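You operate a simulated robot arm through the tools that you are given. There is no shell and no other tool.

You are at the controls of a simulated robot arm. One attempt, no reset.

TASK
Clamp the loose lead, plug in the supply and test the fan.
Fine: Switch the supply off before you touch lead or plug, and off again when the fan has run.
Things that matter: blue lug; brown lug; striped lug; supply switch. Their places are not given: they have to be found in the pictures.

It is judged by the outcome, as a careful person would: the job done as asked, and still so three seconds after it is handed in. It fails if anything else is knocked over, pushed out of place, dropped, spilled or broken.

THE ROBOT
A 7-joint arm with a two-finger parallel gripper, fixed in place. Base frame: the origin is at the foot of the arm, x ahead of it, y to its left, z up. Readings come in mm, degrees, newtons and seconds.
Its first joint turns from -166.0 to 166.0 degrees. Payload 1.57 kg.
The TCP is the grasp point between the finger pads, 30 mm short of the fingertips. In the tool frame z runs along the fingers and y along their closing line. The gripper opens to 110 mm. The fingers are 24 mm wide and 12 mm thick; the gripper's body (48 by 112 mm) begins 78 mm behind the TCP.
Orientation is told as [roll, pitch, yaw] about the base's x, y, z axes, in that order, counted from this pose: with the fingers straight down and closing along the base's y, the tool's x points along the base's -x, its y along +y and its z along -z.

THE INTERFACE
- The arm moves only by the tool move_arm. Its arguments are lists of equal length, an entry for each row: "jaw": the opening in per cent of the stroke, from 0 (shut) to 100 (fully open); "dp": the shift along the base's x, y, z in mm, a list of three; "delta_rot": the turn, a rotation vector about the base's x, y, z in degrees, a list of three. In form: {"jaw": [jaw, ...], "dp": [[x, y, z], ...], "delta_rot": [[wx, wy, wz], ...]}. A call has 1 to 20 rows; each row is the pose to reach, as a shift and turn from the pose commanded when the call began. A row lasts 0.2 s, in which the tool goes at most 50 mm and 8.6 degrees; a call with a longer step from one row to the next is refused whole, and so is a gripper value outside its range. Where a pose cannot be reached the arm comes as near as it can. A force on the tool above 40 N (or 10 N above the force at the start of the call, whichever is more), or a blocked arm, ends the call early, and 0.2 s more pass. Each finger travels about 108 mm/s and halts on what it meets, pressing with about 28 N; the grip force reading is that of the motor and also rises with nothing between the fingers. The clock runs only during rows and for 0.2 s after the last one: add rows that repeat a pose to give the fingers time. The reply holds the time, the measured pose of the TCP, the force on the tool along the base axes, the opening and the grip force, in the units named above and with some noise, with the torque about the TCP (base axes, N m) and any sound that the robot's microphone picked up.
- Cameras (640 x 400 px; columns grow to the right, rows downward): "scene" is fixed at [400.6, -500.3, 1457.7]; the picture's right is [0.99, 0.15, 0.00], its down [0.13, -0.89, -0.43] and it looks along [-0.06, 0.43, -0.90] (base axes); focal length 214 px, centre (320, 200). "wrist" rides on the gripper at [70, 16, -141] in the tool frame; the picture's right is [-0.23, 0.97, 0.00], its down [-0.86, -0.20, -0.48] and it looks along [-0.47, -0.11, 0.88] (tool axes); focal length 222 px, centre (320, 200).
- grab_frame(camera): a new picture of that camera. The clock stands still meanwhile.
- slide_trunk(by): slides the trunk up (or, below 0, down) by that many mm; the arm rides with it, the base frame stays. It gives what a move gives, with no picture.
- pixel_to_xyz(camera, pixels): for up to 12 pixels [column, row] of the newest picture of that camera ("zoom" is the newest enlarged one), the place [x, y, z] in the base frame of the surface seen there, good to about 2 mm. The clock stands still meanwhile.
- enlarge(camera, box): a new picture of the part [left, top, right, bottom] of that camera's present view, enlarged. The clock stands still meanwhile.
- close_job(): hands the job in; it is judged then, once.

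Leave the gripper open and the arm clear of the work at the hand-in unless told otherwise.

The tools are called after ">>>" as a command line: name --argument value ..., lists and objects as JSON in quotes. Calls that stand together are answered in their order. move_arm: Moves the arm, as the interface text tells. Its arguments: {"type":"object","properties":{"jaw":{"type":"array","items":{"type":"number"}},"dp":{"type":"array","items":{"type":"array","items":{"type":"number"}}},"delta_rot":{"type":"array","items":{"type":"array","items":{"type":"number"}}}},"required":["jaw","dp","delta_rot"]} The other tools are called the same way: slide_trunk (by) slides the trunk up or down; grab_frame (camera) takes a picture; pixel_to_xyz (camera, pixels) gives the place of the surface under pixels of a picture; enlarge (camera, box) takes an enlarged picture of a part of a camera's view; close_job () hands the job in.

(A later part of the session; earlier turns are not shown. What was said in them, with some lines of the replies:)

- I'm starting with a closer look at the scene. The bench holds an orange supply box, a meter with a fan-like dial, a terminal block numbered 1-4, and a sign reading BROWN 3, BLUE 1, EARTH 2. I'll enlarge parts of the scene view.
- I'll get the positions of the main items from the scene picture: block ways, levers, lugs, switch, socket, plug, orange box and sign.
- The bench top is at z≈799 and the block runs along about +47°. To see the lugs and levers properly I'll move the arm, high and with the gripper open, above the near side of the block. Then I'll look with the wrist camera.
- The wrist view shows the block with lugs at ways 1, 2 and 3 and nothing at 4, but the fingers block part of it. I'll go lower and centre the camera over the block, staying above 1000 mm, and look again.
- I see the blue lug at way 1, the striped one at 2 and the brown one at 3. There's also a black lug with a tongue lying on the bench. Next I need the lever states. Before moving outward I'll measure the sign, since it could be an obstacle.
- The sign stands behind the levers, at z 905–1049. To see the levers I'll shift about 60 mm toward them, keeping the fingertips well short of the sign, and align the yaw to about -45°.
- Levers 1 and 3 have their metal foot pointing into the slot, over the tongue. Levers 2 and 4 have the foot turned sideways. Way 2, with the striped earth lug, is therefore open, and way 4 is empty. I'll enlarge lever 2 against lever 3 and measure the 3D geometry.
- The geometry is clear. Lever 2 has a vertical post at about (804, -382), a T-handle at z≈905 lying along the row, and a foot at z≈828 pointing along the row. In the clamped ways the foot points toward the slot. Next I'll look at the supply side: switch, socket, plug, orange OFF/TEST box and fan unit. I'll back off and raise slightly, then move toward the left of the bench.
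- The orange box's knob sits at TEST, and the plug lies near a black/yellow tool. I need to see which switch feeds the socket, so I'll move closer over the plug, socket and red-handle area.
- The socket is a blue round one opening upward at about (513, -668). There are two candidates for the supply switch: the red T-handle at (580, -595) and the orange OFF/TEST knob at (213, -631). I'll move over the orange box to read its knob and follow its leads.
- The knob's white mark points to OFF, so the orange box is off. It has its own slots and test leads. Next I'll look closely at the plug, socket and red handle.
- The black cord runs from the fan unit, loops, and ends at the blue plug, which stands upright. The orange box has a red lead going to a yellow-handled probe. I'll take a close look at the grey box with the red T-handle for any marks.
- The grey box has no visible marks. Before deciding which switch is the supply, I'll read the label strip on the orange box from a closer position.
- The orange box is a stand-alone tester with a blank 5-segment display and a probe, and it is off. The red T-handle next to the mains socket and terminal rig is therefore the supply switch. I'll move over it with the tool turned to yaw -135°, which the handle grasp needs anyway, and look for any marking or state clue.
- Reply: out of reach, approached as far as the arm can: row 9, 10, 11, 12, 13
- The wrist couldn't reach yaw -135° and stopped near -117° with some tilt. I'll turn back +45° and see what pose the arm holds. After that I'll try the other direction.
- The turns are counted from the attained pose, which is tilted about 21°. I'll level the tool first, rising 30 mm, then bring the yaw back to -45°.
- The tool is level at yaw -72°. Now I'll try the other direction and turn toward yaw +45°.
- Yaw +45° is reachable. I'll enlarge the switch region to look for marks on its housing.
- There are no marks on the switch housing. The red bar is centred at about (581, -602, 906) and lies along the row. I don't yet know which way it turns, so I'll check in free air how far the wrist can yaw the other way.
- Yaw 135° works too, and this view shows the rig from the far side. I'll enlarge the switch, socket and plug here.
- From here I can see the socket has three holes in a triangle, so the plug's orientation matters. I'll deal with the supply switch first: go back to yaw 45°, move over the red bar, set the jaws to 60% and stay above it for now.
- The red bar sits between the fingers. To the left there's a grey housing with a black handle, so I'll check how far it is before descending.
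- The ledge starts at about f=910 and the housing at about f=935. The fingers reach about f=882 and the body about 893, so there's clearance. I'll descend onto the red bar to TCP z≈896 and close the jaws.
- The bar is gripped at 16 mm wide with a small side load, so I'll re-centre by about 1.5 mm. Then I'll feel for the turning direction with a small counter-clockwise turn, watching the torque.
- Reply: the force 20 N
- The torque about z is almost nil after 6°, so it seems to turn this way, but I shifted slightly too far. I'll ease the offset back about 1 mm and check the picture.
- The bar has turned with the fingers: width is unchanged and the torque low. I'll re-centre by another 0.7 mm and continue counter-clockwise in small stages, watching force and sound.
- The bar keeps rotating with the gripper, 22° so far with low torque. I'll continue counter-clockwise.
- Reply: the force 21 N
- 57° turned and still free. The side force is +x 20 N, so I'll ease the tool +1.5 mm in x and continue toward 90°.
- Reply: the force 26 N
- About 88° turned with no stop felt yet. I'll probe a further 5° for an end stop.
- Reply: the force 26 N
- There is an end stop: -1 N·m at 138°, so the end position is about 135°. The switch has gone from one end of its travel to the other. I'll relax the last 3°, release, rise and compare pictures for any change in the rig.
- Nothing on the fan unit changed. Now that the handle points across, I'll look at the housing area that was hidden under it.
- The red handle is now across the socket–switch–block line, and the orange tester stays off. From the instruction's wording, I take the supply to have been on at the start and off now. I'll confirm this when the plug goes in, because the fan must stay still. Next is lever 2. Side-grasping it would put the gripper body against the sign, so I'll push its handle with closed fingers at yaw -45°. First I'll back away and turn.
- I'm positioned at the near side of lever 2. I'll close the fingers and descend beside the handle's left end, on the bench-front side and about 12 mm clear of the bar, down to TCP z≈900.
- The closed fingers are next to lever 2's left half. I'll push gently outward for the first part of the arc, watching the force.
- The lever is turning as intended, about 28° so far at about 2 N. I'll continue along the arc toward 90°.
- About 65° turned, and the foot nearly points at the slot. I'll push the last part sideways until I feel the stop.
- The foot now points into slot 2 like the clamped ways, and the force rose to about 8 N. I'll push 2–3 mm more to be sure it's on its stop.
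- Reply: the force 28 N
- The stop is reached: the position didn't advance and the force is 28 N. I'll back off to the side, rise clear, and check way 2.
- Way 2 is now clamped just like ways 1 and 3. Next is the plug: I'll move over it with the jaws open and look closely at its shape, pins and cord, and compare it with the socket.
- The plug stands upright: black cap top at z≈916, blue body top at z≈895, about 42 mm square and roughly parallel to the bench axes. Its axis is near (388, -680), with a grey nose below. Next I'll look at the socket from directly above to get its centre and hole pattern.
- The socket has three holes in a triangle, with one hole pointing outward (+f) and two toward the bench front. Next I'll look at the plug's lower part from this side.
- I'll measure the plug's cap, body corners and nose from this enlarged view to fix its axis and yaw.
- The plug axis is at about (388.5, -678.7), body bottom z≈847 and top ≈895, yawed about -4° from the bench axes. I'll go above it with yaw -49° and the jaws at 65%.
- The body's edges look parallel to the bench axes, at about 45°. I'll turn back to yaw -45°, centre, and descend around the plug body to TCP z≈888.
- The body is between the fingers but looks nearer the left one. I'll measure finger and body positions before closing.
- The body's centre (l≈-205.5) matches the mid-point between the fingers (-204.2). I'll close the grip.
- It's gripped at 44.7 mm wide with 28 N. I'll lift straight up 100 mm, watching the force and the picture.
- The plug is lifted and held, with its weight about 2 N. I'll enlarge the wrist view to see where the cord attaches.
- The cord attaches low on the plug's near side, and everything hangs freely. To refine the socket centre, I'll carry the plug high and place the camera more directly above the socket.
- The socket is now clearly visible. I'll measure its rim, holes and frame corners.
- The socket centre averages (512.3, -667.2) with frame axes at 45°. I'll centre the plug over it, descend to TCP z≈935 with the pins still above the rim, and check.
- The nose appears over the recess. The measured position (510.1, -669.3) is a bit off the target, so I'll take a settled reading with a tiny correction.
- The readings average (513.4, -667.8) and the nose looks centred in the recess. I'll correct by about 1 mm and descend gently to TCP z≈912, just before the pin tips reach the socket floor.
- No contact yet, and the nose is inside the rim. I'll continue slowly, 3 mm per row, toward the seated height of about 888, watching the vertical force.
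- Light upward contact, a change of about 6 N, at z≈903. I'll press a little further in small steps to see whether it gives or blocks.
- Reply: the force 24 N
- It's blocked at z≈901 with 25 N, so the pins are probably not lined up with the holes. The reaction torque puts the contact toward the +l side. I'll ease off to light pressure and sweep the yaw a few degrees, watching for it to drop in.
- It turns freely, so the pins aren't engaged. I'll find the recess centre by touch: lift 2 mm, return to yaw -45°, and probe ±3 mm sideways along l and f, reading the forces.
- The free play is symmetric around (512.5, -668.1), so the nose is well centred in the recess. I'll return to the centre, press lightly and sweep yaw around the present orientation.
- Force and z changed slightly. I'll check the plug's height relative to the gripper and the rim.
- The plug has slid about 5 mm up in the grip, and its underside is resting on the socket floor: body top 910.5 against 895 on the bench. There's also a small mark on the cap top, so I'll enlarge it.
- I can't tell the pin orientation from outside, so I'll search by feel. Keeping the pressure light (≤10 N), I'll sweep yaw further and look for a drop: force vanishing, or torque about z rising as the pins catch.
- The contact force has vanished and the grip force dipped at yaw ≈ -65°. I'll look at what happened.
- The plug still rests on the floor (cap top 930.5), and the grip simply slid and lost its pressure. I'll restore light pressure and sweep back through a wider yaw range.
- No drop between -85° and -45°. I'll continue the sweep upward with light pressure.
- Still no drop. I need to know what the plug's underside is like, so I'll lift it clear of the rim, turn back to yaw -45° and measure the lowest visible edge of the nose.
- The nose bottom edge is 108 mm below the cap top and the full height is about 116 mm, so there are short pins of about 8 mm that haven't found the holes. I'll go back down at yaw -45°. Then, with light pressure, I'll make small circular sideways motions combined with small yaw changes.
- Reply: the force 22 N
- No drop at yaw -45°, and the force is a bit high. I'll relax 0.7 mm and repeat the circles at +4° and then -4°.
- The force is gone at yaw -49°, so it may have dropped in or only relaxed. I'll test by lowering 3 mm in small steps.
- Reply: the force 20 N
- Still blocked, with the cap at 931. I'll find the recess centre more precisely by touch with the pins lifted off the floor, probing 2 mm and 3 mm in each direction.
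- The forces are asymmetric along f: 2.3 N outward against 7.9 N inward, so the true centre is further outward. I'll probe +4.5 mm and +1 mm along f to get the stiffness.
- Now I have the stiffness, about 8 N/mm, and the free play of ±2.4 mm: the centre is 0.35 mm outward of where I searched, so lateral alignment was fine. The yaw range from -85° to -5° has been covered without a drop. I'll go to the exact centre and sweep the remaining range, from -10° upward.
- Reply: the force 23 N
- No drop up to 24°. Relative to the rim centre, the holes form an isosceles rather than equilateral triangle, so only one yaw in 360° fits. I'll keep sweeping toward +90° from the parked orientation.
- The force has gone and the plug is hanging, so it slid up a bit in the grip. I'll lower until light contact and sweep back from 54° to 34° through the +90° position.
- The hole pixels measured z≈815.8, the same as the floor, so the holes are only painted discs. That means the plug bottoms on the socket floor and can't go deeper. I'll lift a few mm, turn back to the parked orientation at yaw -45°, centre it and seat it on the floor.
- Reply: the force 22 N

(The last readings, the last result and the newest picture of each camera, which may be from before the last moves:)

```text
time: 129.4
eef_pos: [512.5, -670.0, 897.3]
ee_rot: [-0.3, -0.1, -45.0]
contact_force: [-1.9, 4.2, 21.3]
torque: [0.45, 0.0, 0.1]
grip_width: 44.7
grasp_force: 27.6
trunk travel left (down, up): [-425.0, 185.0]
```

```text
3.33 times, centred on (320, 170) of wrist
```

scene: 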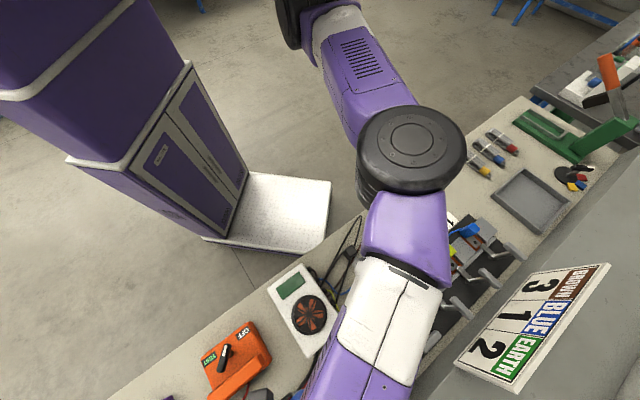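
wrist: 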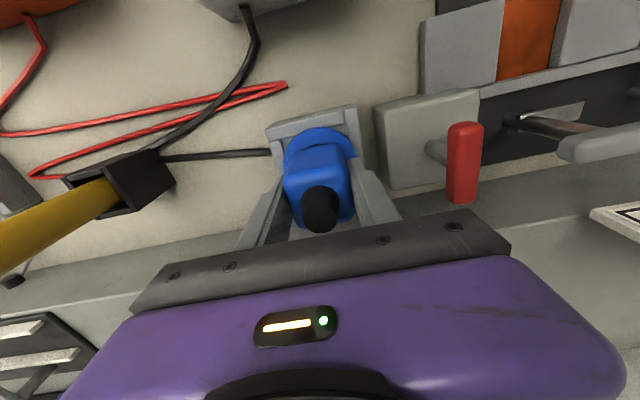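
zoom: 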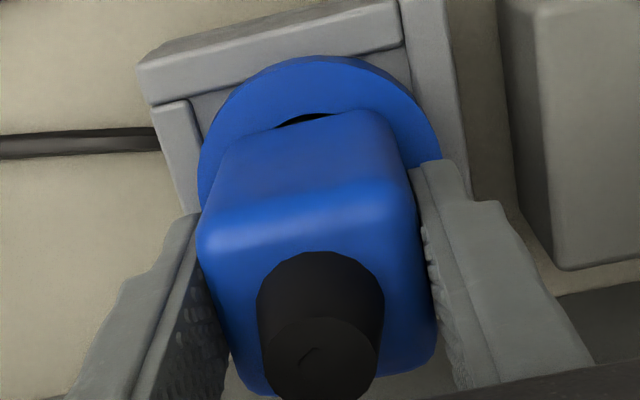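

It's seated with 21 N on the floor and centred. I'll take the pressure off, open the jaws gently, and rise straight up.

>>> move_arm --jaw '[0, 42, 46, 52, 60, 65, 65, 65, 65, 65, 65]' --dp '[[0, 0, 1.2], [0, 0, 1.2], [0, 0, 1.2], [0, 0, 1.2], [0, 0, 1.2], [0, 0, 1.2], [0, 0, 20], [0, 0, 50], [0, 0, 80], [0, 0, 110], [0, 0, 110]]' --delta_rot '[[0, 0, 0], [0, 0, 0], [0, 0, 0], [0, 0, 0], [0, 0, 0], [0, 0, 0], [0, 0, 0], [0, 0, 0], [0, 0, 0], [0, 0, 0], [0, 0, 0]]'

>>> grab_frame --camera "wrist"

>>> enlarge --camera "wrist" --box '[250, 80, 410, 220]'

```text
time: 131.8
eef_pos: [513.4, -669.8, 1005.7]
ee_rot: [-0.1, 0.0, -45.1]
contact_force: [-0.1, 0.0, 0.4]
torque: [0.0, 0.0, 0.0]
grip_width: 71.6
grasp_force: 0.0
trunk travel left (down, up): [-425.0, 185.0]
```

```text
taken
```

wrist: 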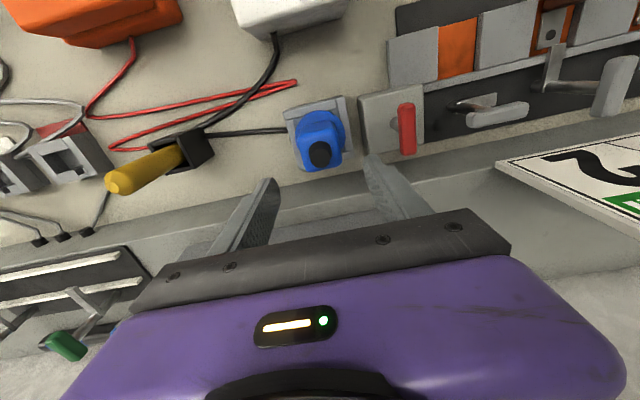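

```text
2.86 times, centred on (330, 150) of wrist
```

zoom: 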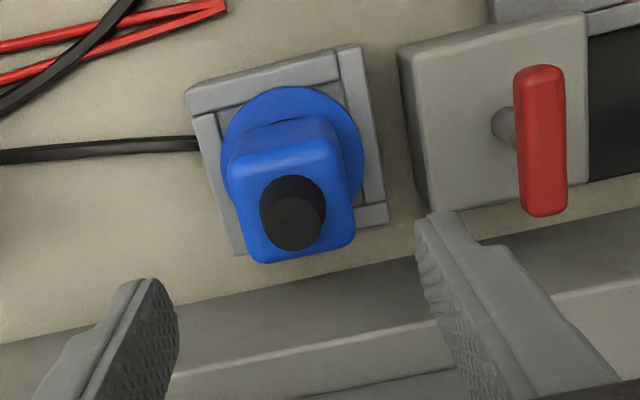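

The plug stands in the socket by itself. I'll measure its top height and tilt, and compare fan pictures to confirm that the fan is not running with the switch as it is.

>>> pixel_to_xyz --camera "zoom" --pixels '[[295, 222], [285, 230], [305, 215], [240, 185], [335, 165], [255, 255], [345, 235], [290, 170], [265, 160], [320, 145], [235, 110], [350, 200]]'

>>> enlarge --camera "scene" --box '[260, 250, 380, 380]'

>>> move_arm --jaw '[65, 65]' --dp '[[0, 0, 10], [0, 0, 20]]' --delta_rot '[[0, 0, 0], [0, 0, 0]]'

>>> enlarge --camera "scene" --box '[260, 250, 380, 380]'

```text
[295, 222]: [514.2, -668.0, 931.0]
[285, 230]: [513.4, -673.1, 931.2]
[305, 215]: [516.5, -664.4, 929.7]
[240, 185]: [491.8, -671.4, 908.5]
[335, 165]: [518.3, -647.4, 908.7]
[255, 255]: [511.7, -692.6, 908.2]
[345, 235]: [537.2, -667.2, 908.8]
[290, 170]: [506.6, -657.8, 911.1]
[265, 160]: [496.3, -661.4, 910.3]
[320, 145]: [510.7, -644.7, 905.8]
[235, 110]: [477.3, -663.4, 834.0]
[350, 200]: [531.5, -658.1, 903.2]
```

```text
3.08 times, centred on (320, 315) of scene
```

zoom: 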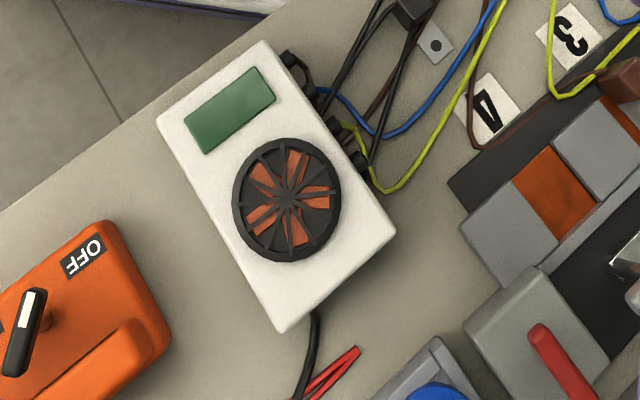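

```text
time: 132.4
eef_pos: [512.4, -668.8, 1025.4]
ee_rot: [-0.1, 0.0, -45.2]
contact_force: [0.3, 0.2, 0.5]
torque: [0.02, 0.0, -0.01]
grip_width: 71.7
grasp_force: 0.0
trunk travel left (down, up): [-425.0, 185.0]
```

```text
3.08 times, centred on (320, 315) of scene
```

zoom: 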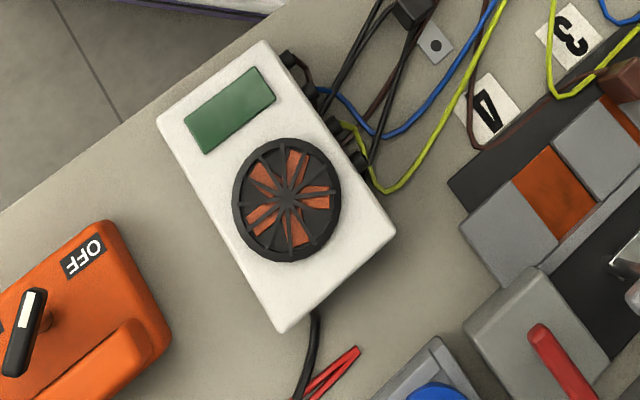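

The fan is still, which agrees with the supply being off. The plug is upright in the socket: body top about 909 all round, so no tilt. Next I'll switch the supply on with the red handle, pushing it with closed fingers. First I'll measure the handle's present ends.

>>> enlarge --camera "wrist" --box '[350, 60, 450, 170]'

>>> pixel_to_xyz --camera "zoom" --pixels '[[320, 150], [322, 175], [325, 200], [327, 225], [330, 250], [333, 270], [318, 130], [300, 200], [350, 200], [316, 120], [335, 285], [260, 210]]'

```text
3.64 times, centred on (400, 115) of wrist
```

zoom: 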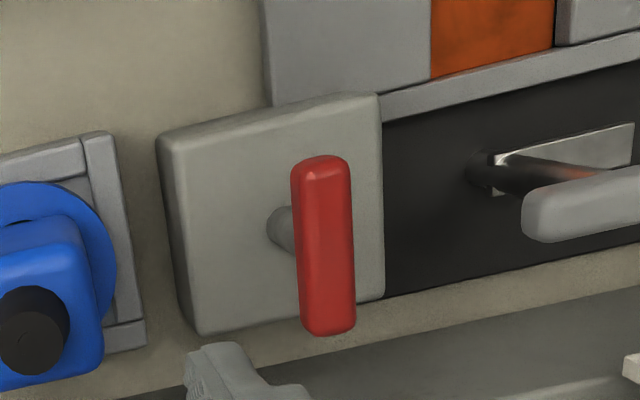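

```text
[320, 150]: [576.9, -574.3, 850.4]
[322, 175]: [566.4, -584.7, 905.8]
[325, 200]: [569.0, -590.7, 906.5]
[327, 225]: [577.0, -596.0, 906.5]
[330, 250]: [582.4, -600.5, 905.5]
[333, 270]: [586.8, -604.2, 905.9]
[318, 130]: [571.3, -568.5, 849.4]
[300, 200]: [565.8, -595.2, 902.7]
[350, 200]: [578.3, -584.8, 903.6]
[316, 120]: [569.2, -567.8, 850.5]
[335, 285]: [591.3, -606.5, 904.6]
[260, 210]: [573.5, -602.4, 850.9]
```

The handle's centre is at about (583, -601), lying across. I'll close the fingers and move above the spot beside its near end, on the socket side, then descend to TCP z≈900. The plug's cap and the tester stay well clear.

>>> move_arm --jaw '[40, 20, 0, 0, 0, 0, 0, 0, 0]' --dp '[[10, 24, 0], [20, 48, 0], [28.9, 70.9, 0], [28.9, 70.9, -25], [28.9, 70.9, -55], [28.9, 70.9, -85], [28.9, 70.9, -110], [28.9, 70.9, -125], [28.9, 70.9, -125]]' --delta_rot '[[0, 0, 0], [0, 0, 0], [0, 0, 0], [0, 0, 0], [0, 0, 0], [0, 0, 0], [0, 0, 0], [0, 0, 0], [0, 0, 0]]'

>>> grab_frame --camera "wrist"

```text
time: 134.4
eef_pos: [540.0, -598.0, 899.3]
ee_rot: [-0.1, 0.0, -45.1]
contact_force: [-0.6, 0.8, -0.7]
torque: [0.0, -0.02, -0.02]
grip_width: 0.1
grasp_force: 21.6
trunk travel left (down, up): [-425.0, 185.0]
```

```text
taken
```

wrist: 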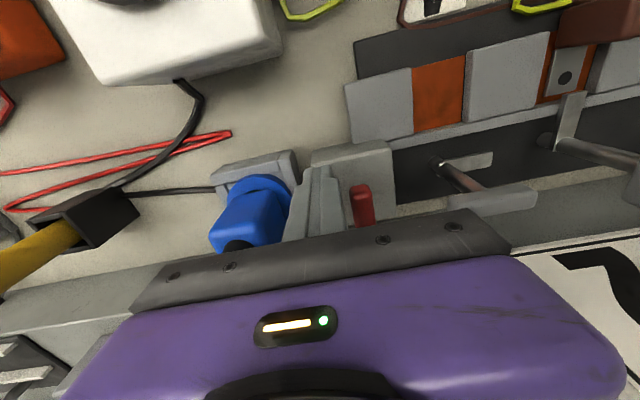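

The fingers are beside the red handle's near end, clear of the plug. I'll push it around, which turns the supply on, following the arc in two stages while watching force and fan.

>>> move_arm --jaw '[0, 0, 0, 0, 0, 0, 0]' --dp '[[3.5, 3, 0], [6.9, 5.8, 0], [9.8, 10.7, 0], [12, 12.8, 0], [13.9, 14.6, 0], [18.7, 17.3, 0], [18.7, 17.3, 0]]' --delta_rot '[[0, 0, 0], [0, 0, 0], [0, 0, 0], [0, 0, 0], [0, 0, 0], [0, 0, 0], [0, 0, 0]]'

>>> grab_frame --camera "wrist"

```text
time: 136.0
eef_pos: [561.3, -580.4, 900.1]
ee_rot: [0.0, 0.0, -45.2]
contact_force: [-0.5, 0.2, -0.6]
torque: [-0.01, 0.01, 0.0]
grip_width: 0.0
grasp_force: 20.8
trunk travel left (down, up): [-425.0, 185.0]
```

```text
taken
```

wrist: 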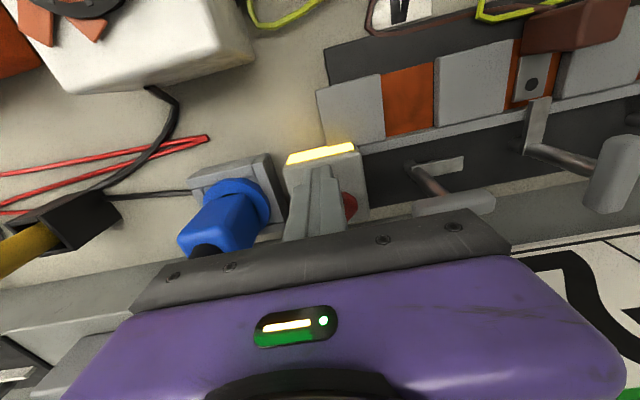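

Something changed: a bright yellow strip has appeared on the front edge of the switch housing. I'll enlarge it and look at the scene view.

>>> enlarge --camera "wrist" --box '[250, 110, 400, 230]'

>>> enlarge --camera "scene" --box '[260, 250, 440, 400]'

>>> enlarge --camera "wrist" --box '[230, 290, 360, 370]'

```text
3.33 times, centred on (325, 170) of wrist
```

zoom: 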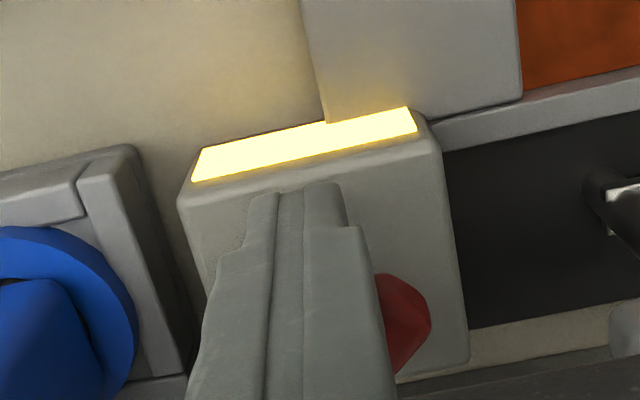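

```text
2.67 times, centred on (350, 325) of scene
```

zoom: 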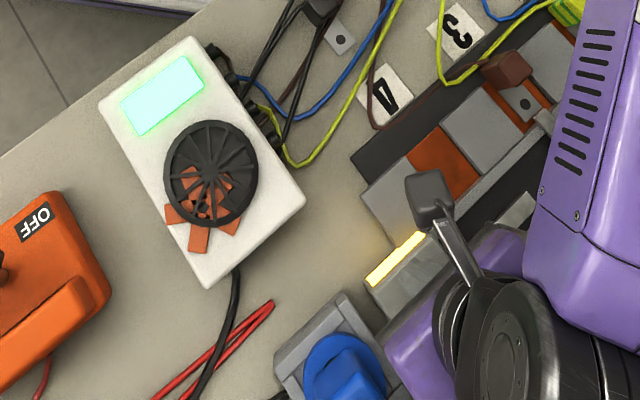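

```text
4.92 times, centred on (295, 330) of wrist
```

zoom: 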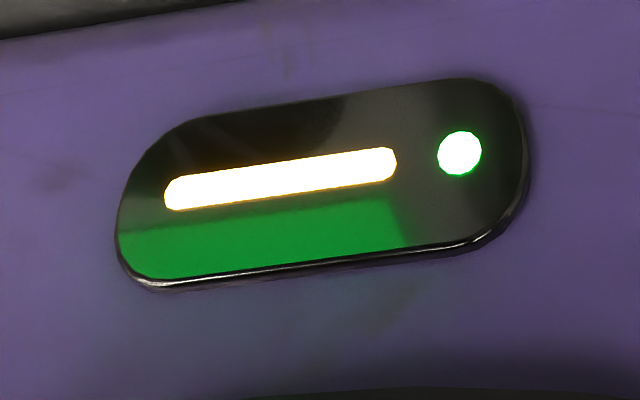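

The supply is live. The lamp on the switch housing is lit, the fan unit's display glows green and the fan blades have moved, so the wiring, plug and switch are confirmed, and "across" was off. I'll finish turning the handle fully to its on position.

>>> move_arm --jaw '[0, 0, 0, 0, 0, 0]' --dp '[[3, 0.9, 0], [5.5, 1.4, 0], [8.3, 1.4, 0], [11.1, 1.3, 0], [16.5, -0.2, 0], [16.5, -0.2, 0]]' --delta_rot '[[0, 0, 0], [0, 0, 0], [0, 0, 0], [0, 0, 0], [0, 0, 0], [0, 0, 0]]'

>>> grab_frame --camera "wrist"

>>> enlarge --camera "scene" --box '[260, 250, 440, 400]'

```text
time: 137.4
eef_pos: [577.2, -580.2, 899.5]
ee_rot: [-0.1, 0.1, -45.1]
contact_force: [-3.8, 6.0, -0.7]
torque: [0.06, -0.04, 0.05]
grip_width: 0.0
grasp_force: 20.8
trunk travel left (down, up): [-425.0, 185.0]
```

```text
taken
```

wrist: 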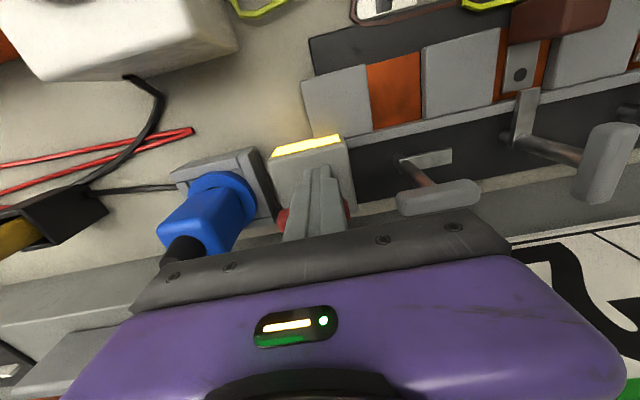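

```text
2.67 times, centred on (350, 325) of scene
```

zoom: 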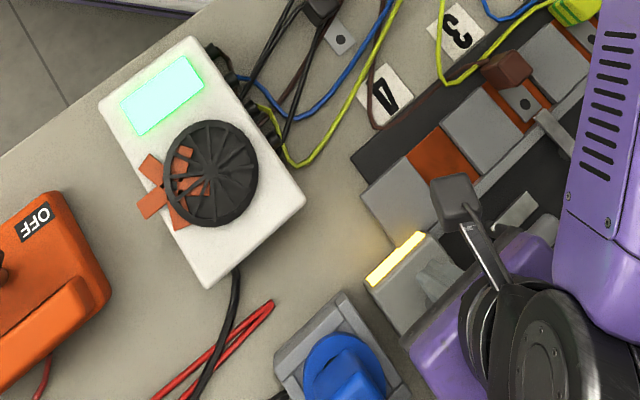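

The handle is against its on stop (7 N) and the fan is running: the blades have moved again and the display is lit. I'll let it run while I move the fingers back and round to the other end, and check it's still turning.

>>> move_arm --jaw '[0, 0, 0, 0, 0, 0, 0, 0, 0, 0, 0, 0, 0]' --dp '[[-5, 5, 0], [-11.3, 11.3, 0], [-15, 8, 0], [-20, 2.6, 0], [-30, -7.4, 0], [-39.6, -17, 0], [-39.6, -17, 0], [-39.6, -17, 0], [-39.6, -17, 0], [-39.6, -17, 0], [-39.6, -17, 0], [-39.6, -17, 0], [-39.6, -17, 0]]' --delta_rot '[[0, 0, 0], [0, 0, 0], [0, 0, 0], [0, 0, 0], [0, 0, 0], [0, 0, 0], [0, 0, 0], [0, 0, 0], [0, 0, 0], [0, 0, 0], [0, 0, 0], [0, 0, 0], [0, 0, 0]]'

>>> grab_frame --camera "wrist"

>>> enlarge --camera "scene" --box '[260, 250, 440, 400]'

```text
time: 140.2
eef_pos: [537.4, -597.9, 899.5]
ee_rot: [-0.1, 0.0, -45.1]
contact_force: [0.0, 0.1, 0.0]
torque: [0.0, 0.04, -0.05]
grip_width: 0.1
grasp_force: 21.5
trunk travel left (down, up): [-425.0, 185.0]
```

```text
taken
```

wrist: 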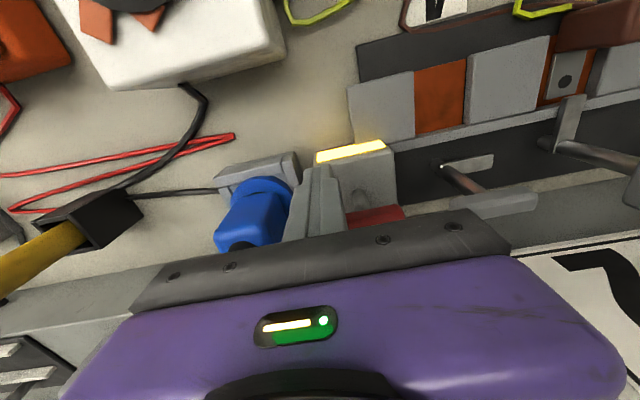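

```text
2.67 times, centred on (350, 325) of scene
```

zoom: 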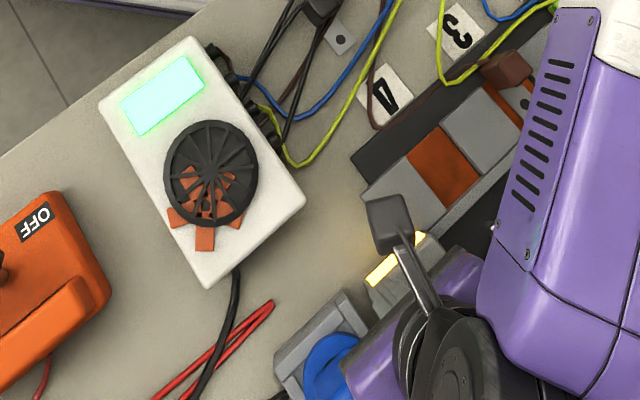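

The fan has been running for about 5 s, with the display lit and blades in a new position. I'll wait two more seconds and then push the handle back to off, first half of the arc.

>>> move_arm --jaw '[0, 0, 0, 0, 0, 0, 0, 0, 0, 0, 0, 0, 0, 0, 0, 0]' --dp '[[0, 0, 0], [0, 0, 0], [0, 0, 0], [0, 0, 0], [0, 0, 0], [0, 0, 0], [0, 0, 0], [0, 0, 0], [0, 0, 0], [0, 0, 0], [5.5, -5.5, 0], [11.3, -11.3, 0], [14.8, -15.7, 0], [18.2, -20.1, 0], [23.1, -22.8, 0], [23.1, -22.8, 0]]' --delta_rot '[[0, 0, 0], [0, 0, 0], [0, 0, 0], [0, 0, 0], [0, 0, 0], [0, 0, 0], [0, 0, 0], [0, 0, 0], [0, 0, 0], [0, 0, 0], [0, 0, 0], [0, 0, 0], [0, 0, 0], [0, 0, 0], [0, 0, 0], [0, 0, 0]]'

>>> grab_frame --camera "wrist"

>>> enlarge --camera "scene" --box '[260, 250, 440, 400]'

```text
time: 143.6
eef_pos: [560.5, -620.7, 899.1]
ee_rot: [-0.2, 0.1, -45.1]
contact_force: [-2.0, -1.8, -1.3]
torque: [0.03, -0.01, -0.05]
grip_width: 0.0
grasp_force: 22.1
trunk travel left (down, up): [-425.0, 185.0]
```

```text
taken
```

wrist: 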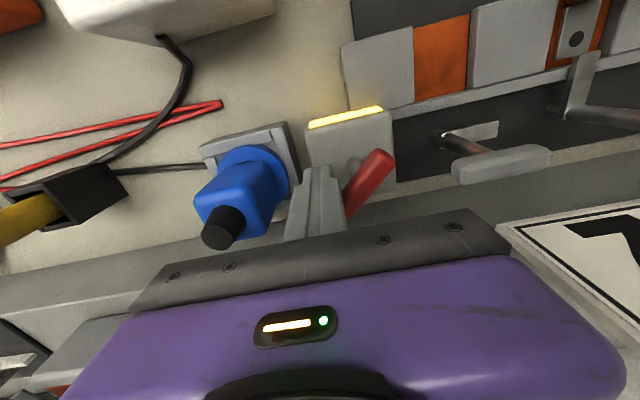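

```text
2.67 times, centred on (350, 325) of scene
```

zoom: 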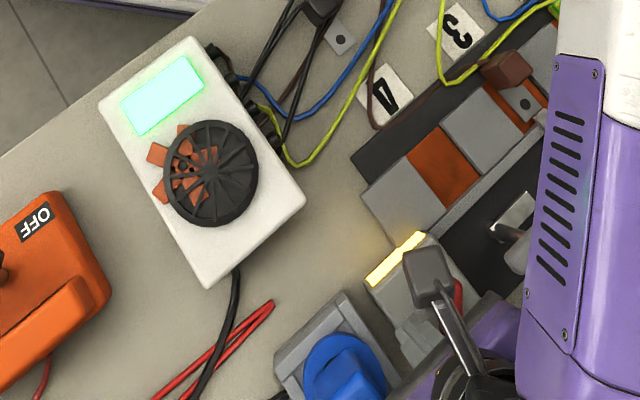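

The handle is halfway back and the fan is still running. I'll complete the turn to the off stop.

>>> move_arm --jaw '[0, 0, 0, 0, 0, 0, 0]' --dp '[[3, -0.8, 0], [5.5, -1.4, 0], [8.3, -1.4, 0], [11.1, -1.3, 0], [14, -0.6, 0], [16.5, 0.2, 0], [16.5, 0.2, 0]]' --delta_rot '[[0, 0, 0], [0, 0, 0], [0, 0, 0], [0, 0, 0], [0, 0, 0], [0, 0, 0], [0, 0, 0]]'

>>> move_arm --jaw '[0, 0, 0]' --dp '[[1, 1, 0], [2, 2, 0], [2, 2, 0]]' --delta_rot '[[0, 0, 0], [0, 0, 0], [0, 0, 0]]'

>>> grab_frame --camera "wrist"

>>> enlarge --camera "scene" --box '[260, 250, 440, 400]'

```text
time: 145.2
eef_pos: [575.9, -620.4, 900.0]
ee_rot: [-0.2, 0.1, -45.2]
contact_force: [-1.9, -0.4, -1.0]
torque: [0.0, -0.02, 0.04]
grip_width: 0.0
grasp_force: 21.0
trunk travel left (down, up): [-425.0, 185.0]
```

```text
time: 146.0
eef_pos: [576.2, -619.8, 900.0]
ee_rot: [-0.3, 0.0, -45.2]
contact_force: [-11.5, -9.5, -2.0]
torque: [0.01, -0.02, 0.15]
grip_width: 0.0
grasp_force: 20.9
trunk travel left (down, up): [-425.0, 185.0]
```

```text
taken
```

wrist: 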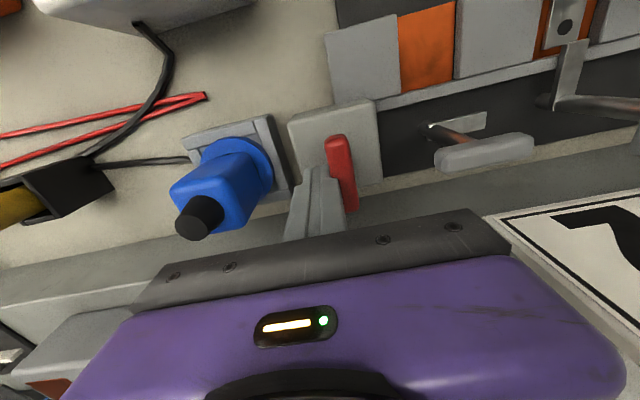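

```text
2.67 times, centred on (350, 325) of scene
```

zoom: 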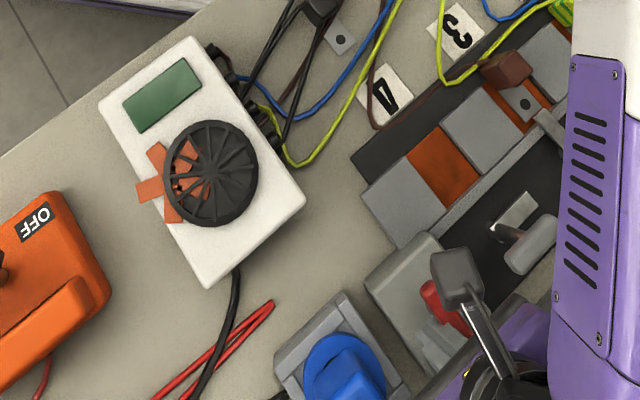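

The lamp is out, the display is dark, and the handle is on its off stop. I'll back away sideways, rise clear, withdraw toward the robot and open the gripper.

>>> move_arm --jaw '[0, 0, 0, 0, 0, 0, 0, 20, 50, 80, 100, 100, 100]' --dp '[[-3, -3, 0], [-6, -6, 0], [-8, -6, 20], [-10, -4, 60], [-15, 0, 110], [-20, 10, 160], [-35, 35, 200], [-55, 70, 230], [-80, 105, 240], [-105, 140, 240], [-130, 175, 240], [-150, 200, 240], [-150, 200, 240]]' --delta_rot '[[0, 0, 0], [0, 0, 0], [0, 0, 0], [0, 0, 0], [0, 0, 0], [0, 0, 0], [0, 0, 0], [0, 0, 0], [0, 0, 0], [0, 0, 0], [0, 0, 0], [0, 0, 0], [0, 0, 0]]'

>>> grab_frame --camera "wrist"

>>> grab_frame --camera "scene"

>>> enlarge --camera "scene" --box '[320, 190, 540, 390]'

```text
refused: row 5 steps farther than a row can; nothing moved
```

```text
taken
```

wrist: 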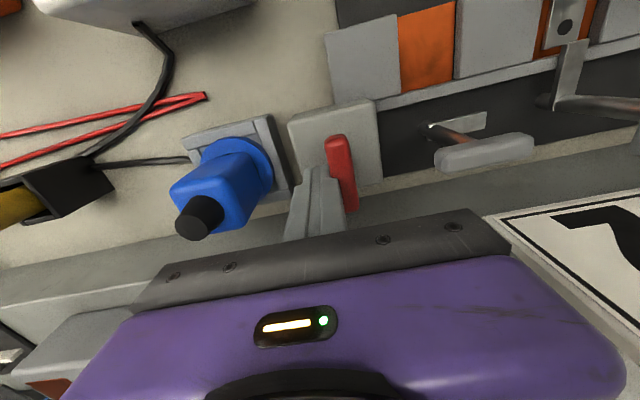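

```text
taken
```

scene: 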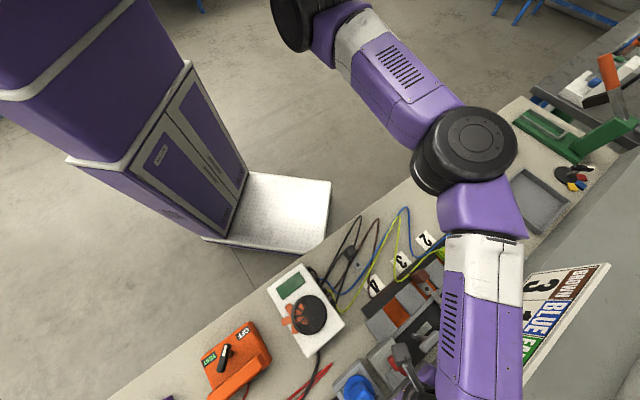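

```text
2.00 times, centred on (430, 290) of scene
```

zoom: 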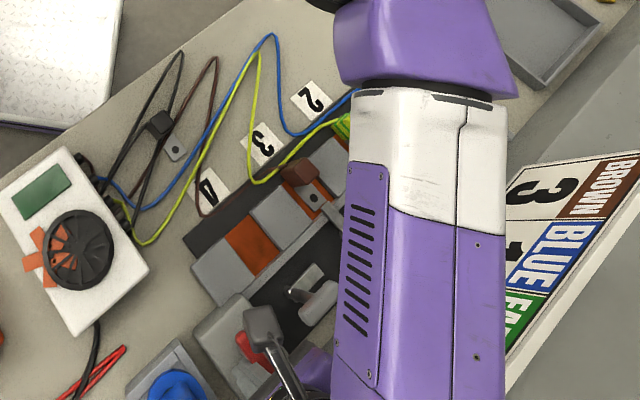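

That call was refused because one row stepped more than 50 mm, and nothing moved. I'll repeat the retreat with smaller steps.

>>> move_arm --jaw '[0, 0, 0, 0, 0, 0, 0, 0, 20, 50, 80, 100, 100, 100]' --dp '[[-3, -3, 0], [-6, -6, 0], [-8, -6, 20], [-10, -4, 55], [-13, 0, 95], [-18, 8, 135], [-25, 25, 170], [-40, 50, 200], [-60, 75, 220], [-80, 105, 230], [-105, 135, 240], [-130, 170, 240], [-150, 200, 240], [-150, 200, 240]]' --delta_rot '[[0, 0, 0], [0, 0, 0], [0, 0, 0], [0, 0, 0], [0, 0, 0], [0, 0, 0], [0, 0, 0], [0, 0, 0], [0, 0, 0], [0, 0, 0], [0, 0, 0], [0, 0, 0], [0, 0, 0], [0, 0, 0]]'

>>> grab_frame --camera "wrist"

>>> grab_frame --camera "scene"

>>> enlarge --camera "scene" --box '[320, 190, 540, 390]'

```text
time: 149.0
eef_pos: [429.8, -418.6, 1139.1]
ee_rot: [-0.1, -0.1, -45.2]
contact_force: [-0.1, -0.4, 0.3]
torque: [-0.01, -0.01, 0.02]
grip_width: 109.9
grasp_force: 0.1
trunk travel left (down, up): [-425.0, 185.0]
```

```text
taken
```

wrist: 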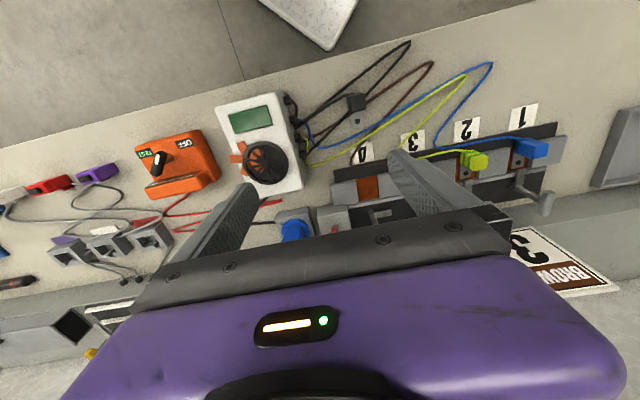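

```text
taken
```

scene: 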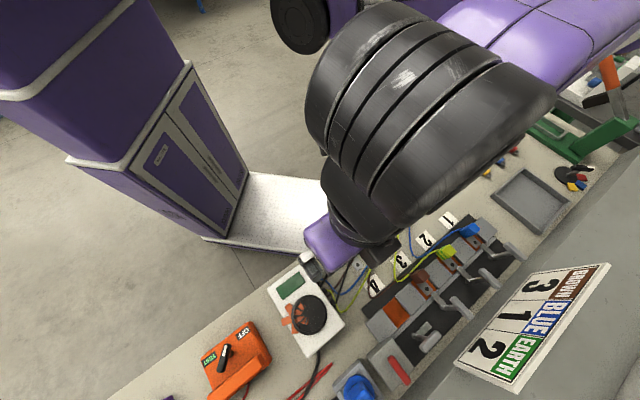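

```text
2.00 times, centred on (430, 290) of scene
```

zoom: 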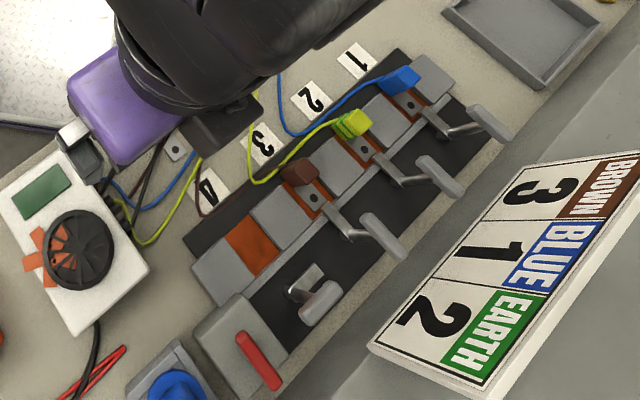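

Levers 1, 2 and 3 are all clamped, lever 4 is untouched, the red switch is across (off), and the display is dark. I'll do a final check of the plug in its socket and of the rest of the bench.

>>> enlarge --camera "scene" --box '[260, 300, 420, 400]'

>>> enlarge --camera "wrist" --box '[80, 80, 400, 260]'

>>> pixel_to_xyz --camera "scene" --pixels '[[357, 388], [362, 395], [398, 370], [224, 357], [469, 230], [447, 252], [423, 276]]'

```text
4.00 times, centred on (340, 350) of scene
```

zoom: 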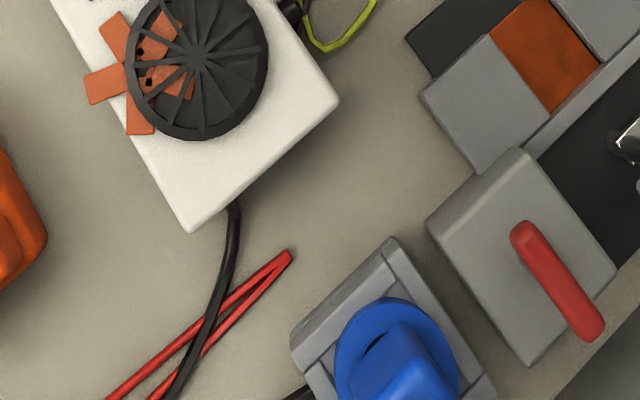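

```text
2.00 times, centred on (240, 170) of wrist
```

zoom: 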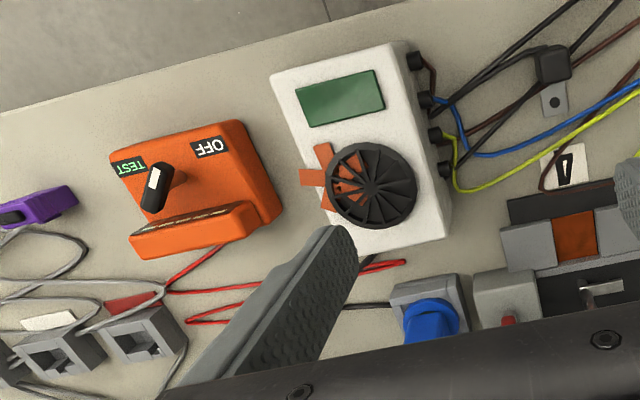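

```text
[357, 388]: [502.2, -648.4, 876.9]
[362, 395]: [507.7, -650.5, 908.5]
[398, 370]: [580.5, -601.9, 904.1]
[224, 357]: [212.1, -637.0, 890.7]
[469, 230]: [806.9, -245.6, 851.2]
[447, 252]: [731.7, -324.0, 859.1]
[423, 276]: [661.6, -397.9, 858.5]
```

Everything checks out:
- **Lugs:** they are where they were, and ways 1–3 are clamped.
- **Plug:** upright in the socket, with its body top at 908.
- **Supply:** the handle is at off, with the lamp and display dark.
- **Tester:** untouched, still at OFF.
- **Robot:** gripper open and arm clear of the work.

I'm handing the job in.

>>> close_job

```text
The job is handed in.
```

The striped earth lead in way 2 is clamped, the plug is in the socket, and the fan ran for about 8 seconds. The supply is switched off again, and I've handed the job in.

- **Supply switch:** I took the unmarked red handle next to the socket to be the supply switch and turned it across before touching the lead or plug. The fan later ran only with the handle turned back toward its starting position, so across is off.
- **Loose lead:** only the striped lug's lever was open, so I turned it until its foot covered the tongue like those on ways 1 and 3. All three lugs were already in the ways shown on the sign.
- **Plug:** I first took the socket's holes to be real and spent a while turning the plug to find them, but they are only marks on the floor. It now stands upright on the socket floor, in its original orientation.
- **Fan test:** with the switch on, the lamp on its housing and the fan unit's display both lit. The orange blades kept changing position, but they showed partly outside the fan's grille both running and stopped. I don't know why; I didn't touch the fan unit.

The orange OFF/TEST box was left alone, still at OFF. The other parts I checked are where they were. The gripper is open and the arm is clear of the work.
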